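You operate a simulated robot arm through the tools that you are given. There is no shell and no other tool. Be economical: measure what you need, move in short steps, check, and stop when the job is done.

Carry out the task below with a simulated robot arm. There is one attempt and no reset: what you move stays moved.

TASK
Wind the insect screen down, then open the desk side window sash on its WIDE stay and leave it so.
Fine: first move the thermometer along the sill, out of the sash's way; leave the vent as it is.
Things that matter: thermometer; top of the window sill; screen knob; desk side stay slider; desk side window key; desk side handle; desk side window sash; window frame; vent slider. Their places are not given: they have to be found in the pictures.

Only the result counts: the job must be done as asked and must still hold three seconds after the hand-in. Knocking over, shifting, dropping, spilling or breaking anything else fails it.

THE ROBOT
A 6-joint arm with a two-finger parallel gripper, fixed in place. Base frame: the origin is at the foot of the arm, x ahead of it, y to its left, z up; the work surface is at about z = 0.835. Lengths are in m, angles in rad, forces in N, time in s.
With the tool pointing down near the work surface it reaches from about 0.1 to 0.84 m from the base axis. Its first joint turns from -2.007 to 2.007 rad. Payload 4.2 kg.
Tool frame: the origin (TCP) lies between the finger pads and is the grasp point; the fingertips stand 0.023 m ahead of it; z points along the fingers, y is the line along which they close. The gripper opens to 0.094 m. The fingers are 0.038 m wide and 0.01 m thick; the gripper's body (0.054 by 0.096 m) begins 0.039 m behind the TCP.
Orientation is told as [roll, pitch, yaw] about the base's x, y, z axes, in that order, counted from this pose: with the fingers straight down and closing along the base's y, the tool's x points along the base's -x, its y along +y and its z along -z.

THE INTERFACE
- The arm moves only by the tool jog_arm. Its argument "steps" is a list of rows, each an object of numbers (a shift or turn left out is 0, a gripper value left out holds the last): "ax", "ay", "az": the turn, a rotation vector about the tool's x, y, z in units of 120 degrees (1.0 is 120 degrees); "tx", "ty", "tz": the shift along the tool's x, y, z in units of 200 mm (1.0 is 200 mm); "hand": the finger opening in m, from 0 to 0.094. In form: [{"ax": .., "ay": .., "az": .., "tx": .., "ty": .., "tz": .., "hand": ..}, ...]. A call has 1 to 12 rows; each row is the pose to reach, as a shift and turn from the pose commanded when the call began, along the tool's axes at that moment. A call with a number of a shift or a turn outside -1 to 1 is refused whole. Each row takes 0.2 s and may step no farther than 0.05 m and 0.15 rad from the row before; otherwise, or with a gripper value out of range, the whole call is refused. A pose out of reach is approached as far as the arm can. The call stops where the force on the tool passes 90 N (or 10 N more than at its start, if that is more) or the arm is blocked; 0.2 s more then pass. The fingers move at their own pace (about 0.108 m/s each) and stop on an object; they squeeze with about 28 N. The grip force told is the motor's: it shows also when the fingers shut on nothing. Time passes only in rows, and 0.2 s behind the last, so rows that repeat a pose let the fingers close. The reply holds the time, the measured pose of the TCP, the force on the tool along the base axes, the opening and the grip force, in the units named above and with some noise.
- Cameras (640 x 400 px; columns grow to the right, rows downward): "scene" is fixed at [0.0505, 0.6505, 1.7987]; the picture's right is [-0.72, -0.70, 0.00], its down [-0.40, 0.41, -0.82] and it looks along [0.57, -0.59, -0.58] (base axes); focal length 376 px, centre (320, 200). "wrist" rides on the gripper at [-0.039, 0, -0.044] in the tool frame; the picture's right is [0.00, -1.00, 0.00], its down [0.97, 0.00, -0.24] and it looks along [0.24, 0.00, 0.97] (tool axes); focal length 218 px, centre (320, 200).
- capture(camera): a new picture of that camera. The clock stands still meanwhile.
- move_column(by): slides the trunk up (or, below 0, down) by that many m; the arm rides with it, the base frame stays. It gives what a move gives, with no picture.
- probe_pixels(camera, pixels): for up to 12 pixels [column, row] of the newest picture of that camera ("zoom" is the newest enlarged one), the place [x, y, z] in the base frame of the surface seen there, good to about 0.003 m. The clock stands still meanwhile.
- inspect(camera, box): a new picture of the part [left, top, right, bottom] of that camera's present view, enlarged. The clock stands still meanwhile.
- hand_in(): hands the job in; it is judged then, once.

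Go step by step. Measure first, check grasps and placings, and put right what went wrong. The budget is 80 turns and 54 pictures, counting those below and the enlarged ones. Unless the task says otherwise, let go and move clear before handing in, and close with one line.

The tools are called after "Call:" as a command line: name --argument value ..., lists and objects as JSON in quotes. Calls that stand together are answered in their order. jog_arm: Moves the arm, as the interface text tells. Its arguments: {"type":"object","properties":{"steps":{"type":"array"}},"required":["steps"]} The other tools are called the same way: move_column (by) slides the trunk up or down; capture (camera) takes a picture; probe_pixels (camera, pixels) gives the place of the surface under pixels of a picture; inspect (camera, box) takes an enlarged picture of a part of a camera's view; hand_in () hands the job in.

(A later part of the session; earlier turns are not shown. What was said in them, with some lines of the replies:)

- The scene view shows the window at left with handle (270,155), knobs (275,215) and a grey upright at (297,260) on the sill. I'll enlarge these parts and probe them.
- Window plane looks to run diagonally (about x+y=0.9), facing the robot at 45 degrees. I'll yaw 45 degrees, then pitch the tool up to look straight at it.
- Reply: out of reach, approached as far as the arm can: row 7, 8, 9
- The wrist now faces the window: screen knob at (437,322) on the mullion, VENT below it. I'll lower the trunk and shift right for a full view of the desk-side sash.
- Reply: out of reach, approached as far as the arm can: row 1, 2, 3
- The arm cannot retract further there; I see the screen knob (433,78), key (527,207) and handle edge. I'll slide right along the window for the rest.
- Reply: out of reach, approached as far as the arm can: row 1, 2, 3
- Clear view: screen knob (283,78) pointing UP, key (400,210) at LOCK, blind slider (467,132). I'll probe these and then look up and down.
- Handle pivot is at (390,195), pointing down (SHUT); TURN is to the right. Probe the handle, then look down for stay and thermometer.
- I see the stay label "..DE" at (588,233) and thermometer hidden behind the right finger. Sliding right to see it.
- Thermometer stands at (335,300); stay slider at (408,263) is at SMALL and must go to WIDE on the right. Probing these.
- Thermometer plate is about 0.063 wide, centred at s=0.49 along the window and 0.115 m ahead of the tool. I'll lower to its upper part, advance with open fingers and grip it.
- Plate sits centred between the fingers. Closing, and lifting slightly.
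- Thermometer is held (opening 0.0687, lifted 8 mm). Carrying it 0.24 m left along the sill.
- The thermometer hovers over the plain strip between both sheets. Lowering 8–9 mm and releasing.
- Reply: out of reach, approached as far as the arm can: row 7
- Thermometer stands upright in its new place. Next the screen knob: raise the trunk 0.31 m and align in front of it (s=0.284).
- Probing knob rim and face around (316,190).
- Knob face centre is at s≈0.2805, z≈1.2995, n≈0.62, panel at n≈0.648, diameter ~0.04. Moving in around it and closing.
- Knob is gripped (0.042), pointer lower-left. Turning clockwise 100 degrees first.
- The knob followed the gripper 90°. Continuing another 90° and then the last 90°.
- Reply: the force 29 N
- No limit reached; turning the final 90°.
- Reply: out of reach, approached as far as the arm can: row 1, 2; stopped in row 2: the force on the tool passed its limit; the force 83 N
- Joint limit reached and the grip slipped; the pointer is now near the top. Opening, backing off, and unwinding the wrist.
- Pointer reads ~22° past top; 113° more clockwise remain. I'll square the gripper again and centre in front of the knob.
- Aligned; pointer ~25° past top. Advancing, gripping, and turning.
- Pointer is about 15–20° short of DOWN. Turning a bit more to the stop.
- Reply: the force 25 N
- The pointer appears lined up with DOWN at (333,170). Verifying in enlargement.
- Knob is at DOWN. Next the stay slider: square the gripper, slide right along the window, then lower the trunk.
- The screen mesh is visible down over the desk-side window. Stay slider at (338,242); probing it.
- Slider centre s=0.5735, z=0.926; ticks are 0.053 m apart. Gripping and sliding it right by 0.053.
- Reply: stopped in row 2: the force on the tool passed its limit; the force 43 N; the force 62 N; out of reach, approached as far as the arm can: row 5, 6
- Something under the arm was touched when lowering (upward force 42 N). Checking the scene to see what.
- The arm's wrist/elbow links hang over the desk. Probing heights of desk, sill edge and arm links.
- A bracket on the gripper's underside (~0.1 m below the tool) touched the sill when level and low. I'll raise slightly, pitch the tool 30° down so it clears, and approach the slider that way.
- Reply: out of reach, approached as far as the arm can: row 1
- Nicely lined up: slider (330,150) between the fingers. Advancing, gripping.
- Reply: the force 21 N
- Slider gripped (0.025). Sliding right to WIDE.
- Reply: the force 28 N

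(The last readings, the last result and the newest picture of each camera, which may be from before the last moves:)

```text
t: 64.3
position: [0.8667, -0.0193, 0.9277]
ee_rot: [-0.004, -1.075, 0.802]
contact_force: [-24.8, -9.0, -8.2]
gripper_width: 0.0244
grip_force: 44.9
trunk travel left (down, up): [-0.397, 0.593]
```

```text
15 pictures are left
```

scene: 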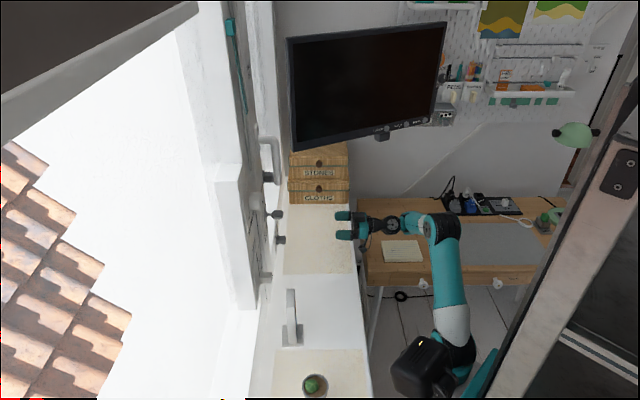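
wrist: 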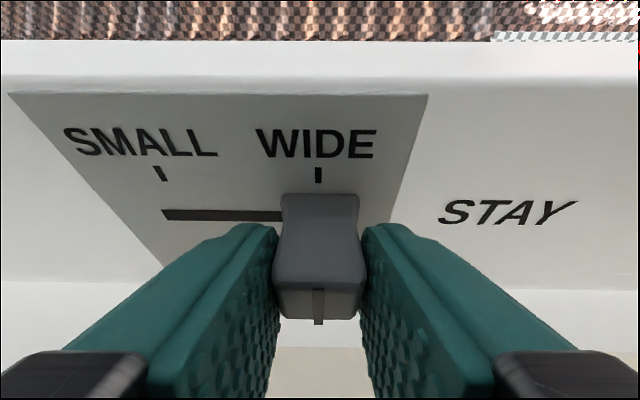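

Slider is at WIDE. Releasing, backing off, levelling the tool and going up to key height.

Call:
jog_arm --steps '[{"hand": 0.094}, {"hand": 0.094}, {"hand": 0.094}, {"tz": -0.15}, {"tz": -0.35}, {"tz": -0.5}]'

Call:
move_column --by 0.2

Call:
jog_arm --steps '[{"ay": -0.06, "ty": 0.15}, {"ay": -0.12, "ty": 0.35}, {"ay": -0.18, "ty": 0.55}, {"ay": -0.236, "ty": 0.75}, {"ay": -0.236, "ty": 0.95}]'

Call:
capture --camera "wrist"

```text
t: 65.7
position: [0.8033, -0.082, 0.9747]
ee_rot: [-0.007, -1.078, 0.805]
contact_force: [0.1, 0.2, 0.6]
gripper_width: 0.0941
grip_force: 0.0
trunk travel left (down, up): [-0.397, 0.593]
```

```text
t: 67.8
position: [0.8052, -0.0814, 1.1752]
ee_rot: [-0.008, -1.078, 0.804]
contact_force: [-0.2, 0.2, 0.4]
gripper_width: 0.094
grip_force: 0.1
trunk travel left (down, up): [-0.597, 0.393]
```

```text
t: 69.0
position: [0.6696, 0.0501, 1.1753]
ee_rot: [-1.991, -1.568, 2.788]
contact_force: [0.1, -0.9, 0.3]
gripper_width: 0.0941
grip_force: 0.0
trunk travel left (down, up): [-0.597, 0.393]
```

```text
14 pictures are left
```

wrist: 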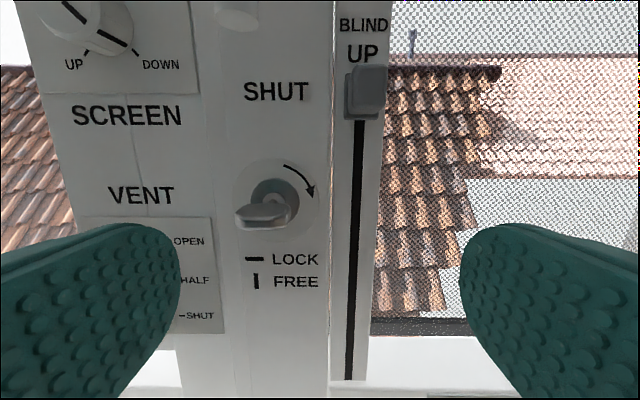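

Key bow (263,213) is horizontal = LOCK. Probing its extents.

Call:
probe_pixels --camera "wrist" --pixels '[[263, 208], [239, 213], [285, 212], [263, 224], [263, 215], [275, 195], [250, 220]]'

Call:
jog_arm --steps '[{"ty": 0.1, "az": -0.07}, {"ty": 0.2, "az": -0.14}, {"ty": 0.21, "az": -0.21}, {"ty": 0.21, "az": -0.28}, {"ty": 0.21, "az": -0.35}, {"ty": 0.21, "az": -0.42}, {"ty": 0.21, "az": -0.49}, {"ty": 0.21, "az": -0.56}, {"ty": 0.21, "az": -0.63}, {"ty": 0.21, "az": -0.7}, {"ty": 0.21, "az": -0.75}]'

Call:
capture --camera "wrist"

```text
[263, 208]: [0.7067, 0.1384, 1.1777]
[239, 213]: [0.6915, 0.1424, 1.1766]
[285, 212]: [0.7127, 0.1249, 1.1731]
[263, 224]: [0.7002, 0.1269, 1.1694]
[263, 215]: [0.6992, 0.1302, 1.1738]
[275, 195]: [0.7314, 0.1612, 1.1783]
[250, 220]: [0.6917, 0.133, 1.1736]
```

```text
t: 71.4
position: [0.64, 0.0797, 1.1736]
ee_rot: [-1.572, 0.007, 2.368]
contact_force: [0.2, 0.3, 0.3]
gripper_width: 0.0941
grip_force: 0.0
trunk travel left (down, up): [-0.597, 0.393]
```

```text
13 pictures are left
```

wrist: 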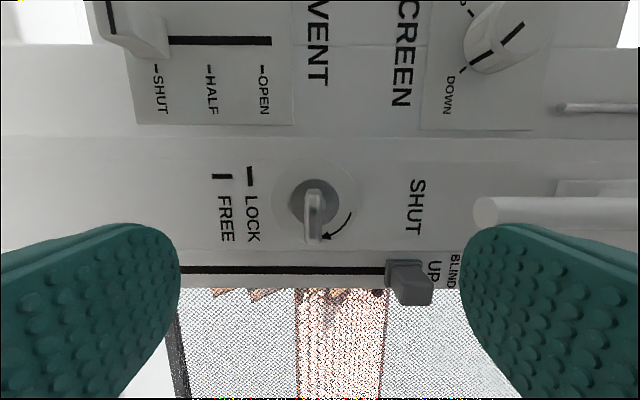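

The key bow sits vertical-in-frame between the fingers at (315,215). Shift 5 mm right, advance 86 mm and grip its flats.

Call:
jog_arm --steps '[{"tx": 0.027, "tz": 0.15}, {"tx": 0.027, "tz": 0.3}, {"tx": 0.027, "tz": 0.43}, {"tx": 0.027, "tz": 0.43, "hand": 0.0}, {"tx": 0.027, "tz": 0.43, "hand": 0.0}, {"tx": 0.027, "tz": 0.43, "hand": 0.0}, {"tx": 0.027, "tz": 0.43, "hand": 0.0}]'

Call:
jog_arm --steps '[{"az": 0.07}, {"az": 0.14}, {"az": 0.21}, {"az": 0.28}, {"az": 0.35}, {"az": 0.42}, {"az": 0.49}, {"az": 0.56}, {"az": 0.63}, {"az": 0.7}, {"az": 0.76}, {"az": 0.77}]'

Call:
capture --camera "wrist"

```text
t: 73.0
position: [0.7039, 0.1388, 1.1703]
ee_rot: [-1.562, -0.001, 2.372]
contact_force: [-8.8, -1.4, -30.4]
gripper_width: 0.0116
grip_force: 44.9
trunk travel left (down, up): [-0.597, 0.393]
```

```text
t: 75.6
position: [0.7037, 0.1369, 1.1757]
ee_rot: [1.681, -1.534, -0.885]
contact_force: [5.8, 2.4, 3.1]
gripper_width: 0.0343
grip_force: 45.2
trunk travel left (down, up): [-0.597, 0.393]
```

```text
12 pictures are left
```

wrist: 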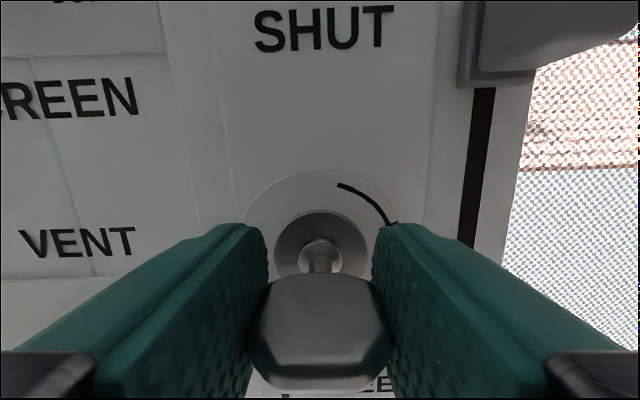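

The key didn't follow (it slipped to 0.034, now held across its width, still horizontal). I'll try slowly turning clockwise from this grip.

Call:
jog_arm --steps '[{"az": 0.03}, {"az": 0.06}, {"az": 0.09}, {"az": 0.12}, {"az": 0.15}, {"az": 0.18}, {"az": 0.21}, {"az": 0.24}, {"az": 0.27}, {"az": 0.3}, {"az": 0.33}, {"az": 0.36}]'

Call:
capture --camera "wrist"

```text
t: 78.2
position: [0.7043, 0.1354, 1.1739]
ee_rot: [1.57, -0.778, -0.777]
contact_force: [21.1, -17.0, -8.3]
gripper_width: 0.0115
grip_force: 44.7
trunk travel left (down, up): [-0.597, 0.393]
```

```text
11 pictures are left
```

wrist: 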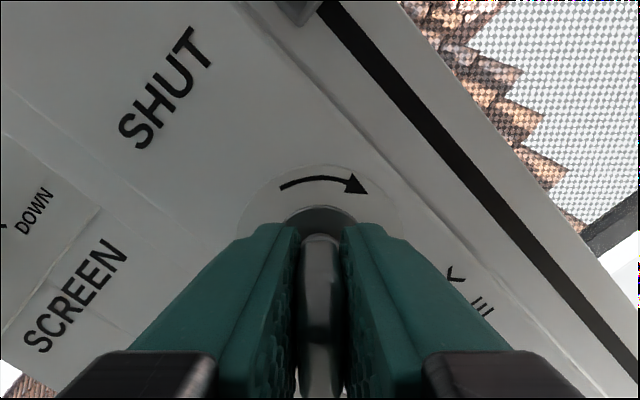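

The key is now at 45° with pads on its flats (0.0115): it evidently moved the other way. Either way, 45° counter-clockwise brings it vertical (FREE); turning that now.

Call:
jog_arm --steps '[{"az": -0.05}, {"az": -0.1}, {"az": -0.15}, {"az": -0.2}, {"az": -0.25}, {"az": -0.3}, {"az": -0.35}, {"az": -0.38}, {"az": -0.38}]'

Call:
jog_arm --steps '[{"hand": 0.094}, {"hand": 0.094}, {"hand": 0.094}, {"tz": -0.15}, {"tz": -0.35}, {"tz": -0.5}]'

Call:
capture --camera "wrist"

```text
t: 80.2
position: [0.7024, 0.1378, 1.1739]
ee_rot: [-1.608, -1.568, 2.406]
contact_force: [12.5, -7.8, -1.6]
gripper_width: 0.0115
grip_force: 44.6
trunk travel left (down, up): [-0.597, 0.393]
```

```text
t: 81.6
position: [0.6316, 0.0646, 1.1751]
ee_rot: [-1.736, -1.569, 2.534]
contact_force: [0.9, 0.1, -0.5]
gripper_width: 0.0942
grip_force: 0.1
trunk travel left (down, up): [-0.597, 0.393]
```

```text
10 pictures are left
```

wrist: 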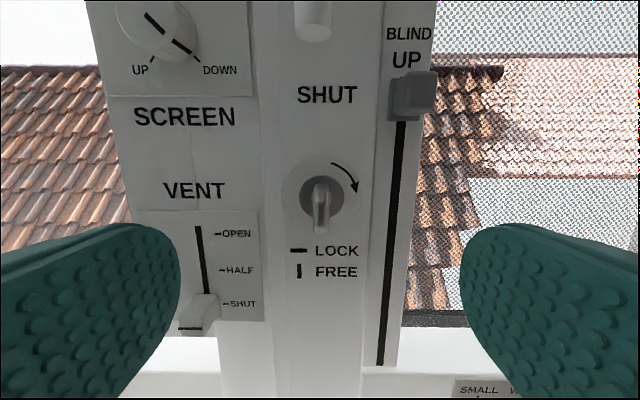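

Key is vertical at FREE. Next the handle bar (s≈0.391, n≈0.593): raise the trunk to z=1.31 and grip it near its lower end.

Call:
move_column --by 0.135

Call:
jog_arm --steps '[{"ty": 0.048, "tz": 0.15}, {"ty": 0.048, "tz": 0.3}, {"ty": 0.048, "tz": 0.42}, {"ty": 0.048, "tz": 0.51}, {"ty": 0.048, "tz": 0.51, "hand": 0.01}, {"ty": 0.048, "tz": 0.51, "hand": 0.01}, {"ty": 0.048, "tz": 0.51, "hand": 0.01}, {"ty": 0.048, "tz": 0.51, "hand": 0.01}]'

Call:
capture --camera "wrist"

```text
t: 83.3
position: [0.6324, 0.0657, 1.3096]
ee_rot: [-1.701, -1.566, 2.498]
contact_force: [0.2, -0.2, -0.5]
gripper_width: 0.0938
grip_force: 0.0
trunk travel left (down, up): [-0.732, 0.258]
```

```text
t: 85.1
position: [0.6984, 0.1409, 1.3096]
ee_rot: [-2.179, -1.568, 2.972]
contact_force: [30.8, -22.1, 5.9]
gripper_width: 0.0202
grip_force: 44.9
trunk travel left (down, up): [-0.732, 0.258]
```

```text
9 pictures are left
```

wrist: 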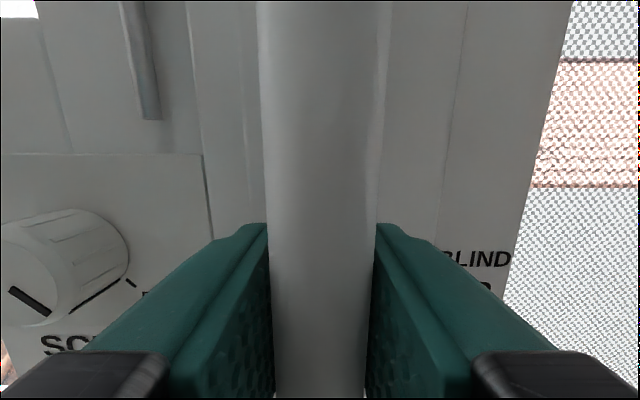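

Handle bar gripped (0.020). Swinging it 90° counter-clockwise (down → right, TURN) along an arc of radius 0.09 m.

Call:
jog_arm --steps '[{"ty": -0.068, "tx": -0.0039, "az": -0.0625}, {"ty": -0.1285, "tx": -0.0153, "az": -0.125}, {"ty": -0.184, "tx": -0.0343, "az": -0.1875}, {"ty": -0.237, "tx": -0.0603, "az": -0.25}, {"ty": -0.286, "tx": -0.093, "az": -0.3125}, {"ty": -0.33, "tx": -0.1318, "az": -0.375}, {"ty": -0.369, "tx": -0.176, "az": -0.4375}, {"ty": -0.402, "tx": -0.225, "az": -0.5}, {"ty": -0.428, "tx": -0.2778, "az": -0.5625}, {"ty": -0.447, "tx": -0.3335, "az": -0.625}, {"ty": -0.458, "tx": -0.3913, "az": -0.6875}, {"ty": -0.462, "tx": -0.45, "az": -0.75}]'

Call:
capture --camera "wrist"

```text
t: 87.7
position: [0.7633, 0.0795, 1.4003]
ee_rot: [-1.571, 0.006, 2.364]
contact_force: [12.0, -19.3, 1.1]
gripper_width: 0.0205
grip_force: 44.8
trunk travel left (down, up): [-0.732, 0.258]
```

```text
8 pictures are left
```

wrist: 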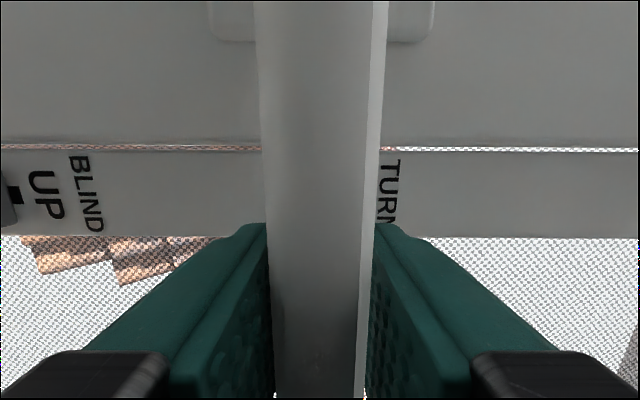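

Handle is horizontal at TURN. Before pulling I need the hinge position at the sash's right edge; taking a scene picture and probing.

Call:
capture --camera "scene"

Call:
probe_pixels --camera "scene" --pixels '[[250, 60], [256, 60], [262, 60], [268, 60], [274, 60], [280, 60], [286, 120], [280, 120], [274, 120], [268, 110], [283, 200], [288, 215]]'

Call:
probe_pixels --camera "wrist" --pixels '[[100, 100], [450, 100], [100, 205], [500, 205], [500, 60], [320, 30], [320, 200], [450, 170]]'

```text
7 pictures are left
```

scene: 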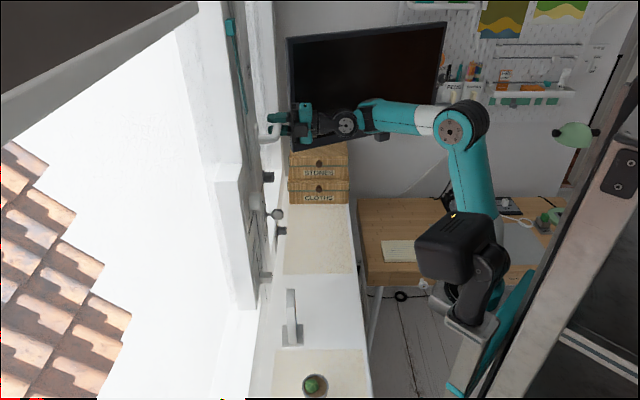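

```text
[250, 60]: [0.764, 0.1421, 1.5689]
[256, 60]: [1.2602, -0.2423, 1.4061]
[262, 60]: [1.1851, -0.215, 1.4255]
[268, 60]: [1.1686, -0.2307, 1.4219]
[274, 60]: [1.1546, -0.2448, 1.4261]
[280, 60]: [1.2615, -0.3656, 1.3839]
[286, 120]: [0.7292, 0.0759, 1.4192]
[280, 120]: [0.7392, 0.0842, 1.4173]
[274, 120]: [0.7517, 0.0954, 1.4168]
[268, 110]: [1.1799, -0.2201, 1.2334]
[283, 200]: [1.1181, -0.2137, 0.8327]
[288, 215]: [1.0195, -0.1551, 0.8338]
```

```text
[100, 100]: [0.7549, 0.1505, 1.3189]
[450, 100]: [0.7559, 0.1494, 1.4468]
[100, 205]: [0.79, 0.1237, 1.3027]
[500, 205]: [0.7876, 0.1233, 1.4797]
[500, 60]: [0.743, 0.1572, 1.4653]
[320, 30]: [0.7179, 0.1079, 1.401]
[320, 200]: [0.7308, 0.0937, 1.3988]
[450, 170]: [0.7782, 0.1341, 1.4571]
```

The opening ends at s≈0.99, so the hinge is near s≈0.945, n≈0.64. Pulling the sash in along that arc for the first 0.35 rad.

Call:
jog_arm --steps '[{"tx": 0.006, "tz": -0.055, "ay": -0.012}, {"tx": 0.014, "tz": -0.115, "ay": -0.0239}, {"tx": 0.0335, "tz": -0.2285, "ay": -0.0478}, {"tx": 0.059, "tz": -0.341, "ay": -0.0716}, {"tx": 0.0895, "tz": -0.4525, "ay": -0.0955}, {"tx": 0.126, "tz": -0.562, "ay": -0.1194}, {"tx": 0.1675, "tz": -0.67, "ay": -0.1433}, {"tx": 0.215, "tz": -0.775, "ay": -0.1671}]'

Call:
capture --camera "scene"

```text
t: 89.5
position: [0.7123, 0.0, 1.4012]
ee_rot: [-1.561, 0.003, 2.696]
contact_force: [0.5, -0.6, 0.3]
gripper_width: 0.0099
grip_force: 0.0
out of reach, approached as far as the arm can: row 7, 8
trunk travel left (down, up): [-0.732, 0.258]
```

```text
6 pictures are left
```

scene: 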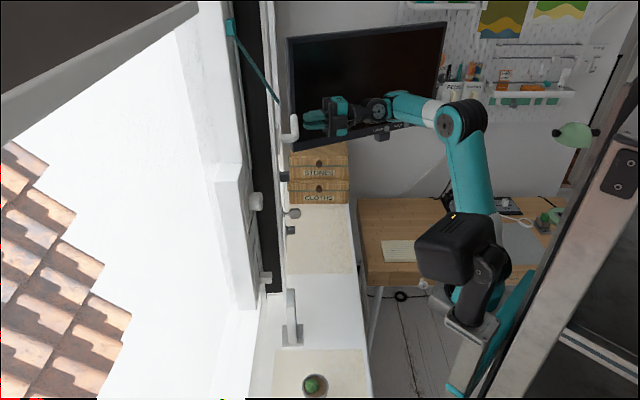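

The sash swung partly open before the grip slipped off. I'll locate the handle now, planning to hook it from above with the tool pointing down.

Call:
inspect --camera "scene" --box '[240, 90, 340, 250]'

Call:
probe_pixels --camera "scene" --pixels '[[294, 118], [294, 128], [291, 136], [284, 140], [285, 178], [291, 213], [290, 230], [278, 180], [276, 220], [278, 80], [278, 150], [310, 128]]'

```text
2.50 times, centred on (290, 170) of scene
```

zoom: 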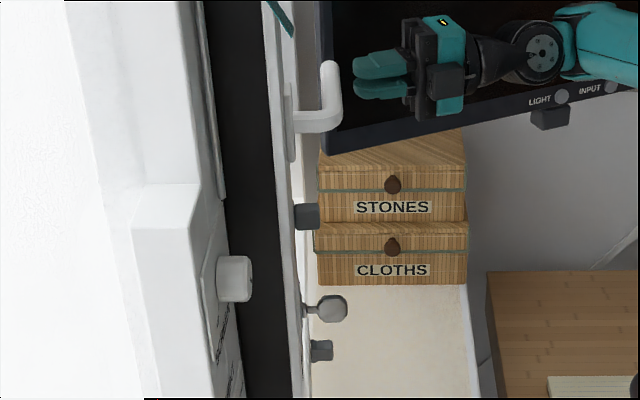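

```text
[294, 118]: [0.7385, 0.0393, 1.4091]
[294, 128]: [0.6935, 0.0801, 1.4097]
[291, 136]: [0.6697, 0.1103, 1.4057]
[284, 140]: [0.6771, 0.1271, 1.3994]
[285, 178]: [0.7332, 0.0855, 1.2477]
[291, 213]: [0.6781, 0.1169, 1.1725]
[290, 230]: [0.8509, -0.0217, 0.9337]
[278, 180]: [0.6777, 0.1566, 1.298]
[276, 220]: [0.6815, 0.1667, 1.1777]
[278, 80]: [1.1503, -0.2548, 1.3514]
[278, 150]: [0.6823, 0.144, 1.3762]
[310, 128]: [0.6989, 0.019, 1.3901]
```

Sash is only ~4° open (bar now around (0.72,0.055,1.40)). I'll raise the trunk, point the tool down with fingers closing along the sash normal, to hook the bar from above.

Call:
move_column --by 0.12

Call:
jog_arm --steps '[{"ax": -0.068, "hand": 0.07}, {"ax": -0.136}, {"ax": -0.204}, {"ax": -0.272}, {"ax": -0.34}, {"ax": -0.408}, {"ax": -0.476}, {"ax": -0.544}, {"ax": -0.612}, {"ax": -0.68}, {"ax": -0.75}, {"ax": -0.75}]'

Call:
jog_arm --steps '[{"az": 0.065}, {"az": 0.129}, {"az": 0.129}]'

```text
t: 91.0
position: [0.7112, 0.0003, 1.5206]
ee_rot: [-1.562, 0.003, 2.696]
contact_force: [-0.3, 0.2, -0.7]
gripper_width: 0.0101
grip_force: 0.2
trunk travel left (down, up): [-0.852, 0.138]
```

```text
t: 93.6
position: [0.7076, -0.0005, 1.5167]
ee_rot: [0.008, 0.005, 2.696]
contact_force: [-0.1, 0.5, 0.2]
gripper_width: 0.0703
grip_force: 0.0
out of reach, approached as far as the arm can: row 5, 6, 7, 8, 9, 10, 11, 12
trunk travel left (down, up): [-0.852, 0.138]
```

```text
t: 94.4
position: [0.7074, -0.0012, 1.5173]
ee_rot: [0.005, 0.007, 2.424]
contact_force: [-0.1, 0.1, 0.2]
gripper_width: 0.0701
grip_force: 0.0
trunk travel left (down, up): [-0.852, 0.138]
```

Tool points down, aligned with the bar. Moving above the bar's middle for a check picture.

Call:
jog_arm --steps '[{"tx": -0.072, "ty": -0.08, "tz": 0.1}, {"tx": -0.144, "ty": -0.16, "tz": 0.2}, {"tx": -0.144, "ty": -0.16, "tz": 0.2}]'

Call:
capture --camera "wrist"

```text
t: 95.2
position: [0.7061, 0.042, 1.4781]
ee_rot: [0.007, 0.006, 2.424]
contact_force: [0.5, -0.1, -0.4]
gripper_width: 0.0701
grip_force: 0.2
trunk travel left (down, up): [-0.852, 0.138]
```

```text
4 pictures are left
```

wrist: 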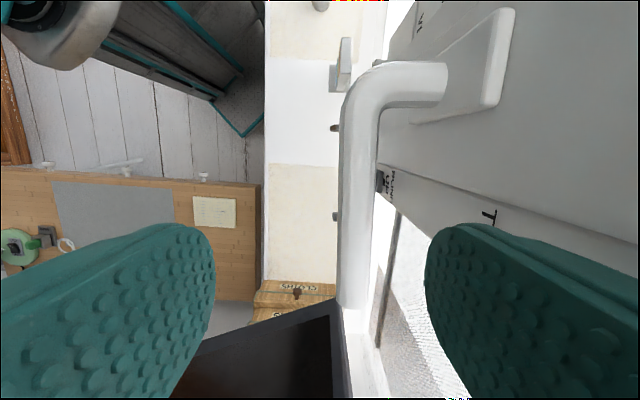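

Excellent view: bar runs (360,100)–(352,300), sash face to its right. Probing bar and face.

Call:
probe_pixels --camera "wrist" --pixels '[[362, 130], [345, 200], [358, 200], [372, 200], [354, 270], [352, 298], [400, 180], [430, 200], [450, 100], [470, 170], [400, 80], [480, 60]]'

```text
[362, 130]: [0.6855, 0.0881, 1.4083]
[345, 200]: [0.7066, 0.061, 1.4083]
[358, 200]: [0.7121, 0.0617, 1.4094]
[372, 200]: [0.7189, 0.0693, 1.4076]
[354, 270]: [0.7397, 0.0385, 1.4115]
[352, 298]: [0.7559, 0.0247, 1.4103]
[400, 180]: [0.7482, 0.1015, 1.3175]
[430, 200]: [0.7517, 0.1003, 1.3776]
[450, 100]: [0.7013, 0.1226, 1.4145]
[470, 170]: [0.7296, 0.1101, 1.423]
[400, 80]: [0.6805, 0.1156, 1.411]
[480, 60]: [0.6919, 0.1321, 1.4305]
```

Bar centre is n=0.550, sash face n≈0.602, so a finger fits behind. Descending over the bar at s≈0.475, then narrowing to 0.05 as a hook.

Call:
jog_arm --steps '[{"tx": 0.027, "ty": -0.065}, {"tx": 0.027, "ty": -0.065, "tz": 0.13}, {"tx": 0.027, "ty": -0.065, "tz": 0.26}, {"tx": 0.027, "ty": -0.065, "tz": 0.38}, {"tx": 0.027, "ty": -0.065, "tz": 0.38, "hand": 0.05}, {"tx": 0.027, "ty": -0.065, "tz": 0.38, "hand": 0.05}]'

```text
t: 96.6
position: [0.7188, 0.0469, 1.4022]
ee_rot: [0.009, 0.004, 2.425]
contact_force: [-0.5, 0.6, -0.4]
gripper_width: 0.0501
grip_force: 0.0
trunk travel left (down, up): [-0.852, 0.138]
```

No contact; the bar should be between the fingers. Pulling the sash open along the arc.

Call:
jog_arm --steps '[{"tx": 0.0165, "ty": 0.0955, "az": -0.0191}, {"tx": 0.0365, "ty": 0.1895, "az": -0.0382}, {"tx": 0.061, "ty": 0.2825, "az": -0.0573}, {"tx": 0.0885, "ty": 0.375, "az": -0.0764}, {"tx": 0.12, "ty": 0.466, "az": -0.0955}, {"tx": 0.155, "ty": 0.5555, "az": -0.1146}, {"tx": 0.193, "ty": 0.644, "az": -0.1337}, {"tx": 0.2355, "ty": 0.7305, "az": -0.1528}, {"tx": 0.2815, "ty": 0.816, "az": -0.1719}, {"tx": 0.33, "ty": 0.898, "az": -0.191}]'

Call:
capture --camera "scene"

```text
t: 97.7
position: [0.6865, -0.0131, 1.4005]
ee_rot: [-0.021, -0.006, 2.588]
contact_force: [40.2, 52.7, -1.2]
gripper_width: 0.0939
grip_force: 27.9
trunk travel left (down, up): [-0.852, 0.138]
stopped in row 5: the force on the tool passed its limit (the readings are from after the stop); the commanded pose is now the measured one
```

```text
3 pictures are left
```

scene: 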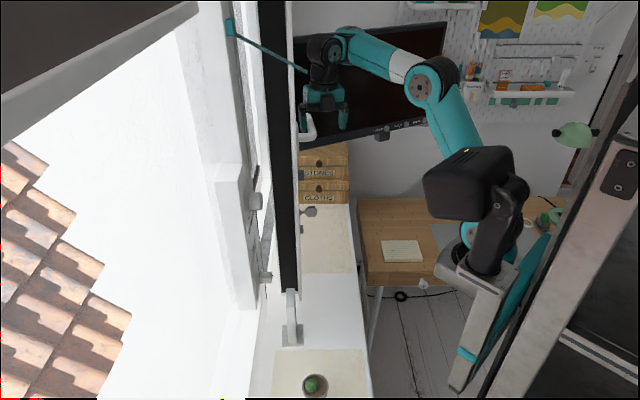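

The pull stopped at ~66 N with the fingers pushed fully open; measuring how far the sash has swung, before continuing slower.

Call:
probe_pixels --camera "scene" --pixels '[[309, 212], [298, 175], [292, 250], [284, 285], [297, 285], [292, 295], [292, 340], [305, 71], [312, 130], [303, 135], [280, 285], [228, 28]]'

Call:
inspect --camera "scene" --box '[220, 10, 360, 170]'

```text
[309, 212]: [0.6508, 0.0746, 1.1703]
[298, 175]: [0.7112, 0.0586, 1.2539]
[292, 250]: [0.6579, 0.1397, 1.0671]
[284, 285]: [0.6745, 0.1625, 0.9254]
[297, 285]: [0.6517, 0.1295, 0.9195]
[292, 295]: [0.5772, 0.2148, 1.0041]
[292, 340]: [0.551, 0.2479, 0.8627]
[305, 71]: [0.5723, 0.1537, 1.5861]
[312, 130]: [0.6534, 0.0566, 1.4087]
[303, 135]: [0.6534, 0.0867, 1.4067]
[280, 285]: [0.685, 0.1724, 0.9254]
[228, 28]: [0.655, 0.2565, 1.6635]
```

```text
2.50 times, centred on (290, 90) of scene
```

zoom: 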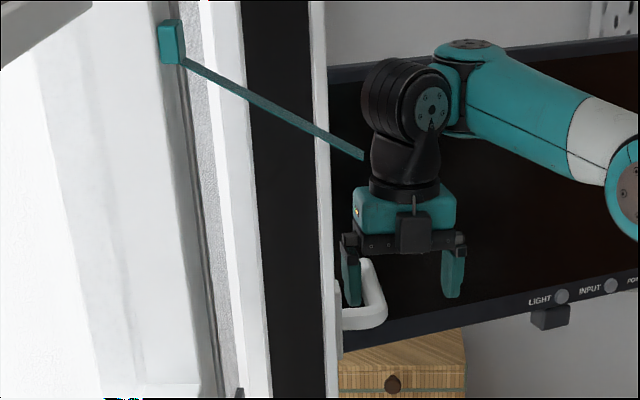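

Sash is at about 8°, thermometer untouched at (0.55,0.25). Continuing the pull slowly with the finger at its open stop.

Call:
jog_arm --steps '[{"hand": 0.094, "tx": 0.0067, "ty": 0.04, "az": -0.004}, {"tx": 0.0133, "ty": 0.079, "az": -0.008}, {"tx": 0.02, "ty": 0.118, "az": -0.012}, {"tx": 0.0267, "ty": 0.158, "az": -0.016}, {"tx": 0.033, "ty": 0.197, "az": -0.02}, {"tx": 0.04, "ty": 0.2365, "az": -0.024}, {"tx": 0.05, "ty": 0.275, "az": -0.028}, {"tx": 0.06, "ty": 0.314, "az": -0.032}, {"tx": 0.071, "ty": 0.353, "az": -0.036}, {"tx": 0.082, "ty": 0.392, "az": -0.04}, {"tx": 0.093, "ty": 0.431, "az": -0.044}, {"tx": 0.104, "ty": 0.47, "az": -0.048}]'

```text
t: 98.0
position: [0.6852, -0.0143, 1.4004]
ee_rot: [-0.037, -0.013, 2.585]
contact_force: [45.1, 53.2, -9.2]
gripper_width: 0.0941
grip_force: 0.6
trunk travel left (down, up): [-0.852, 0.138]
stopped in row 1: the force on the tool passed its limit (the readings are from after the stop); the commanded pose is now the measured one
```

Blocked immediately at ~70 N, which suggests a hard stop (the stay) rather than friction. Test: re-centre on the bar, narrow the fingers and nudge the sash slightly closed to feel its friction.

Call:
jog_arm --steps '[{"ty": -0.05}, {"ty": -0.1}, {"ty": -0.15}, {"ty": -0.15, "hand": 0.03}, {"ty": -0.15, "hand": 0.03}, {"ty": -0.15, "hand": 0.03}]'

Call:
jog_arm --steps '[{"ty": 0.03}, {"ty": 0.06}, {"ty": 0.06}]'

```text
t: 99.5
position: [0.7, 0.0058, 1.4043]
ee_rot: [-0.036, -0.007, 2.587]
contact_force: [26.5, 28.6, 13.6]
gripper_width: 0.0476
grip_force: 20.1
trunk travel left (down, up): [-0.852, 0.138]
```

```text
t: 100.2
position: [0.6928, -0.0023, 1.4038]
ee_rot: [-0.038, -0.006, 2.587]
contact_force: [38.8, 41.2, 21.9]
gripper_width: 0.0662
grip_force: 27.9
trunk travel left (down, up): [-0.852, 0.138]
```

The bar stays at n≈0.523 under both 39 N and 70 N. Now nudging towards closed to feel friction.

Call:
jog_arm --steps '[{"ty": -0.05, "hand": 0.03}, {"ty": -0.1, "hand": 0.03}, {"ty": -0.13, "hand": 0.03}, {"ty": -0.13, "hand": 0.03}]'

Call:
jog_arm --steps '[{"ty": -0.04}, {"ty": -0.08}, {"ty": -0.1}]'

```text
t: 101.2
position: [0.7043, 0.0149, 1.4048]
ee_rot: [-0.027, -0.008, 2.589]
contact_force: [-0.3, -0.6, 0.0]
gripper_width: 0.0303
grip_force: 0.0
trunk travel left (down, up): [-0.852, 0.138]
```

```text
t: 102.0
position: [0.711, 0.0249, 1.4032]
ee_rot: [-0.03, -0.003, 2.589]
contact_force: [0.5, -0.8, 0.5]
gripper_width: 0.0297
grip_force: 0.1
out of reach, approached as far as the arm can: row 2, 3
trunk travel left (down, up): [-0.852, 0.138]
```

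Front finger is about to touch the bar. Pushing slightly further towards closed (with a bit of yaw to stay in reach).

Call:
jog_arm --steps '[{"az": 0.03, "ty": -0.02}, {"az": 0.04, "ty": -0.06}, {"az": 0.04, "ty": -0.1}]'

```text
t: 102.8
position: [0.7238, 0.0328, 1.4025]
ee_rot: [-0.023, 0.004, 2.504]
contact_force: [0.1, -0.7, -0.3]
gripper_width: 0.0299
grip_force: 0.0
out of reach, approached as far as the arm can: row 2, 3
trunk travel left (down, up): [-0.852, 0.138]
```

The sash moved back freely (no residual force), so friction is small and the earlier block was a hard stop at ~8°. Checking that this is the stay and not the monitor or boxes: probing those in the last scene picture.

Call:
probe_pixels --camera "scene" --pixels '[[303, 148], [320, 142], [302, 110], [302, 60], [302, 155], [302, 180], [303, 200], [298, 200], [299, 220], [296, 150], [297, 100], [297, 40]]'

Call:
probe_pixels --camera "wrist" --pixels '[[335, 303], [340, 380], [300, 320], [260, 330], [300, 290], [335, 215], [333, 128], [365, 340], [375, 375], [380, 320], [400, 300], [390, 255]]'

```text
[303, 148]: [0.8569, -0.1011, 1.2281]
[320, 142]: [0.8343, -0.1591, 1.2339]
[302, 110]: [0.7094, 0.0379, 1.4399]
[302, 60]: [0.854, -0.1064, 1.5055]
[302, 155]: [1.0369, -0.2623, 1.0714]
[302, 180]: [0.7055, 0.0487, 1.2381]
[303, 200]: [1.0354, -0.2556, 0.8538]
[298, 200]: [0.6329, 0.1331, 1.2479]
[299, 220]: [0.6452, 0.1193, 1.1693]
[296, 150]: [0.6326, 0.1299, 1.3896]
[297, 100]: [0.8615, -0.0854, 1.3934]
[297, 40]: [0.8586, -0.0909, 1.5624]
```

```text
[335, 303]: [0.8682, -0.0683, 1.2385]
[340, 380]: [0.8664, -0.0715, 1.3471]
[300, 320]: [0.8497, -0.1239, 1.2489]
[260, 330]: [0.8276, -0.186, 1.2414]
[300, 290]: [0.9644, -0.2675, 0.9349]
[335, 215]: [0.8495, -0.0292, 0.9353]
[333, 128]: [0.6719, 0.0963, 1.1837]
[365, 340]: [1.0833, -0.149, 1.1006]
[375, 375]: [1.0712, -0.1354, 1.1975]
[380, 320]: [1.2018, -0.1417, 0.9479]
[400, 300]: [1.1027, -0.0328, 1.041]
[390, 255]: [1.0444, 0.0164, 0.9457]
```

The slider reads s≈0.62 (still WIDE) and the monitor corner lies ~1.5–2 cm off the sash, so the stop is the stay. Pulling gently back to the stop.

Call:
jog_arm --steps '[{"ty": 0.02}, {"ty": 0.04}, {"ty": 0.06}, {"ty": 0.08}, {"ty": 0.1}, {"ty": 0.12}, {"ty": 0.135}, {"ty": 0.145}, {"ty": 0.15}, {"ty": 0.15}, {"ty": 0.15}]'

```text
t: 105.2
position: [0.7023, 0.0182, 1.4039]
ee_rot: [-0.028, -0.008, 2.505]
contact_force: [1.3, 2.0, 1.4]
gripper_width: 0.0308
grip_force: 0.7
out of reach, approached as far as the arm can: row 1, 2, 3
trunk travel left (down, up): [-0.852, 0.138]
```

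Just in contact. A little more until the stop is felt.

Call:
jog_arm --steps '[{"ty": 0.015}, {"ty": 0.03}, {"ty": 0.04}, {"ty": 0.05}, {"ty": 0.05}]'

Call:
capture --camera "wrist"

```text
t: 106.5
position: [0.698, 0.0119, 1.4038]
ee_rot: [-0.029, -0.009, 2.506]
contact_force: [11.7, 11.6, 1.0]
gripper_width: 0.037
grip_force: 8.0
trunk travel left (down, up): [-0.852, 0.138]
```

```text
1 pictures are left
```

wrist: 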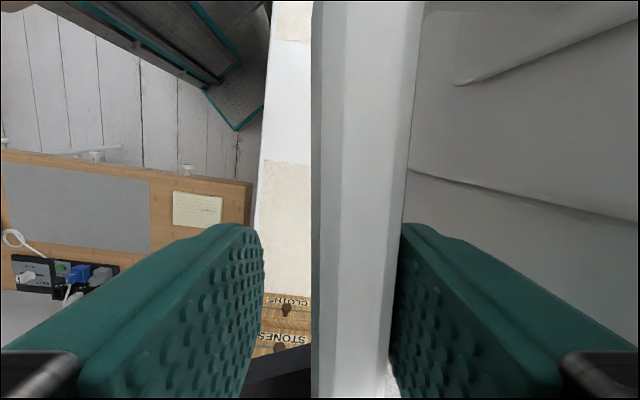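

Stop felt at the same place (bar back n≈0.521). One more free check of sash face versus monitor from this view.

Call:
probe_pixels --camera "wrist" --pixels '[[308, 350], [308, 372], [308, 395], [280, 365], [392, 380], [440, 150], [600, 150], [600, 260], [440, 210], [360, 200]]'

```text
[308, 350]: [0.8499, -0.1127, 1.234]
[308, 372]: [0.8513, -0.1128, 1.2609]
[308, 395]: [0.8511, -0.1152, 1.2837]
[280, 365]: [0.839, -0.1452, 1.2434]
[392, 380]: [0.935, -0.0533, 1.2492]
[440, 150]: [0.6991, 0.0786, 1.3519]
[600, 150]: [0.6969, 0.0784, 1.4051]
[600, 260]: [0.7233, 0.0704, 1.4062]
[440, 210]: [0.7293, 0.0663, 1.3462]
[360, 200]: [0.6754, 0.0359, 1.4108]
```

Sash rests at the stay with clear gap to the monitor (≥2 cm). Opening the fingers in place, then rising straight up off the bar.

Call:
jog_arm --steps '[{"hand": 0.062}, {"hand": 0.062}, {"hand": 0.062}]'

Call:
jog_arm --steps '[{"tz": -0.08}, {"tz": -0.2}, {"tz": -0.35}, {"tz": -0.5}]'

```text
t: 107.2
position: [0.6973, 0.0112, 1.4031]
ee_rot: [-0.03, -0.012, 2.504]
contact_force: [-0.8, -0.5, 0.1]
gripper_width: 0.062
grip_force: 0.0
trunk travel left (down, up): [-0.852, 0.138]
```

```text
t: 108.2
position: [0.6978, 0.0089, 1.5037]
ee_rot: [-0.027, -0.009, 2.508]
contact_force: [0.1, 0.4, -0.1]
gripper_width: 0.0621
grip_force: 0.1
out of reach, approached as far as the arm can: row 1, 2
trunk travel left (down, up): [-0.852, 0.138]
```

Free of the bar with no forces. Backing away into the room and taking the last picture.

Call:
jog_arm --steps '[{"ty": 0.12}, {"ty": 0.25}, {"ty": 0.35}, {"ty": 0.35}, {"ty": 0.35}]'

Call:
capture --camera "scene"

Call:
probe_pixels --camera "scene" --pixels '[[309, 212], [298, 175], [297, 285], [304, 135], [310, 125], [280, 285], [304, 235], [306, 232], [264, 277], [255, 201], [292, 340], [292, 295]]'

```text
t: 109.5
position: [0.6553, -0.0483, 1.5016]
ee_rot: [-0.029, -0.009, 2.505]
contact_force: [0.9, -0.5, -0.6]
gripper_width: 0.062
grip_force: 0.1
trunk travel left (down, up): [-0.852, 0.138]
```

```text
0 pictures are left
```

scene: 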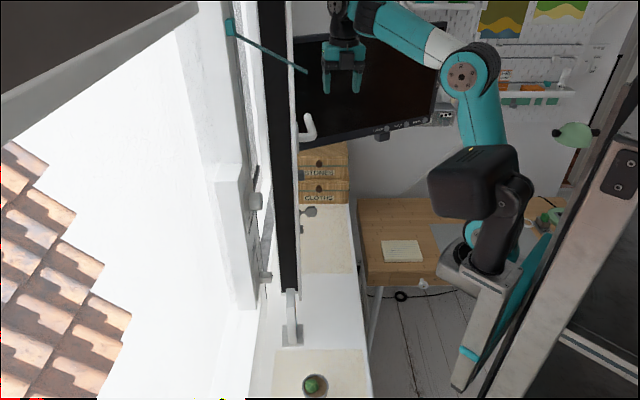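

```text
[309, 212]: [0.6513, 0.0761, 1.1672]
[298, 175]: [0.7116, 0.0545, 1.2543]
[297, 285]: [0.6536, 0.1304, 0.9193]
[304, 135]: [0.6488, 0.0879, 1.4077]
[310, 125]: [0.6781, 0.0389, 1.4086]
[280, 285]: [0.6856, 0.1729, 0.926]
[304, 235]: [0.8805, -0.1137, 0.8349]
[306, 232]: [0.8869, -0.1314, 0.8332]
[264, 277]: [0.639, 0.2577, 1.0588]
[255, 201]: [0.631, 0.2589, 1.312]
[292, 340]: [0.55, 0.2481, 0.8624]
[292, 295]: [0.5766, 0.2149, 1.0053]
```

The sash stays put at the stay stop (the key and blind-slider readings match those at the stop). The thermometer stands clear, the vent slider has not moved, and the gripper is free. Handing in.

Call:
hand_in

```text
The job is handed in.
```

I wound the insect screen down, moved the thermometer about 0.24 m along the sill, set the stay to WIDE, and opened the desk side sash until it stopped, with the vent left shut. The sash only swings about 8–12° before it stops hard. I took that stop to be the WIDE stay, but only measured that the monitor wasn't blocking it.
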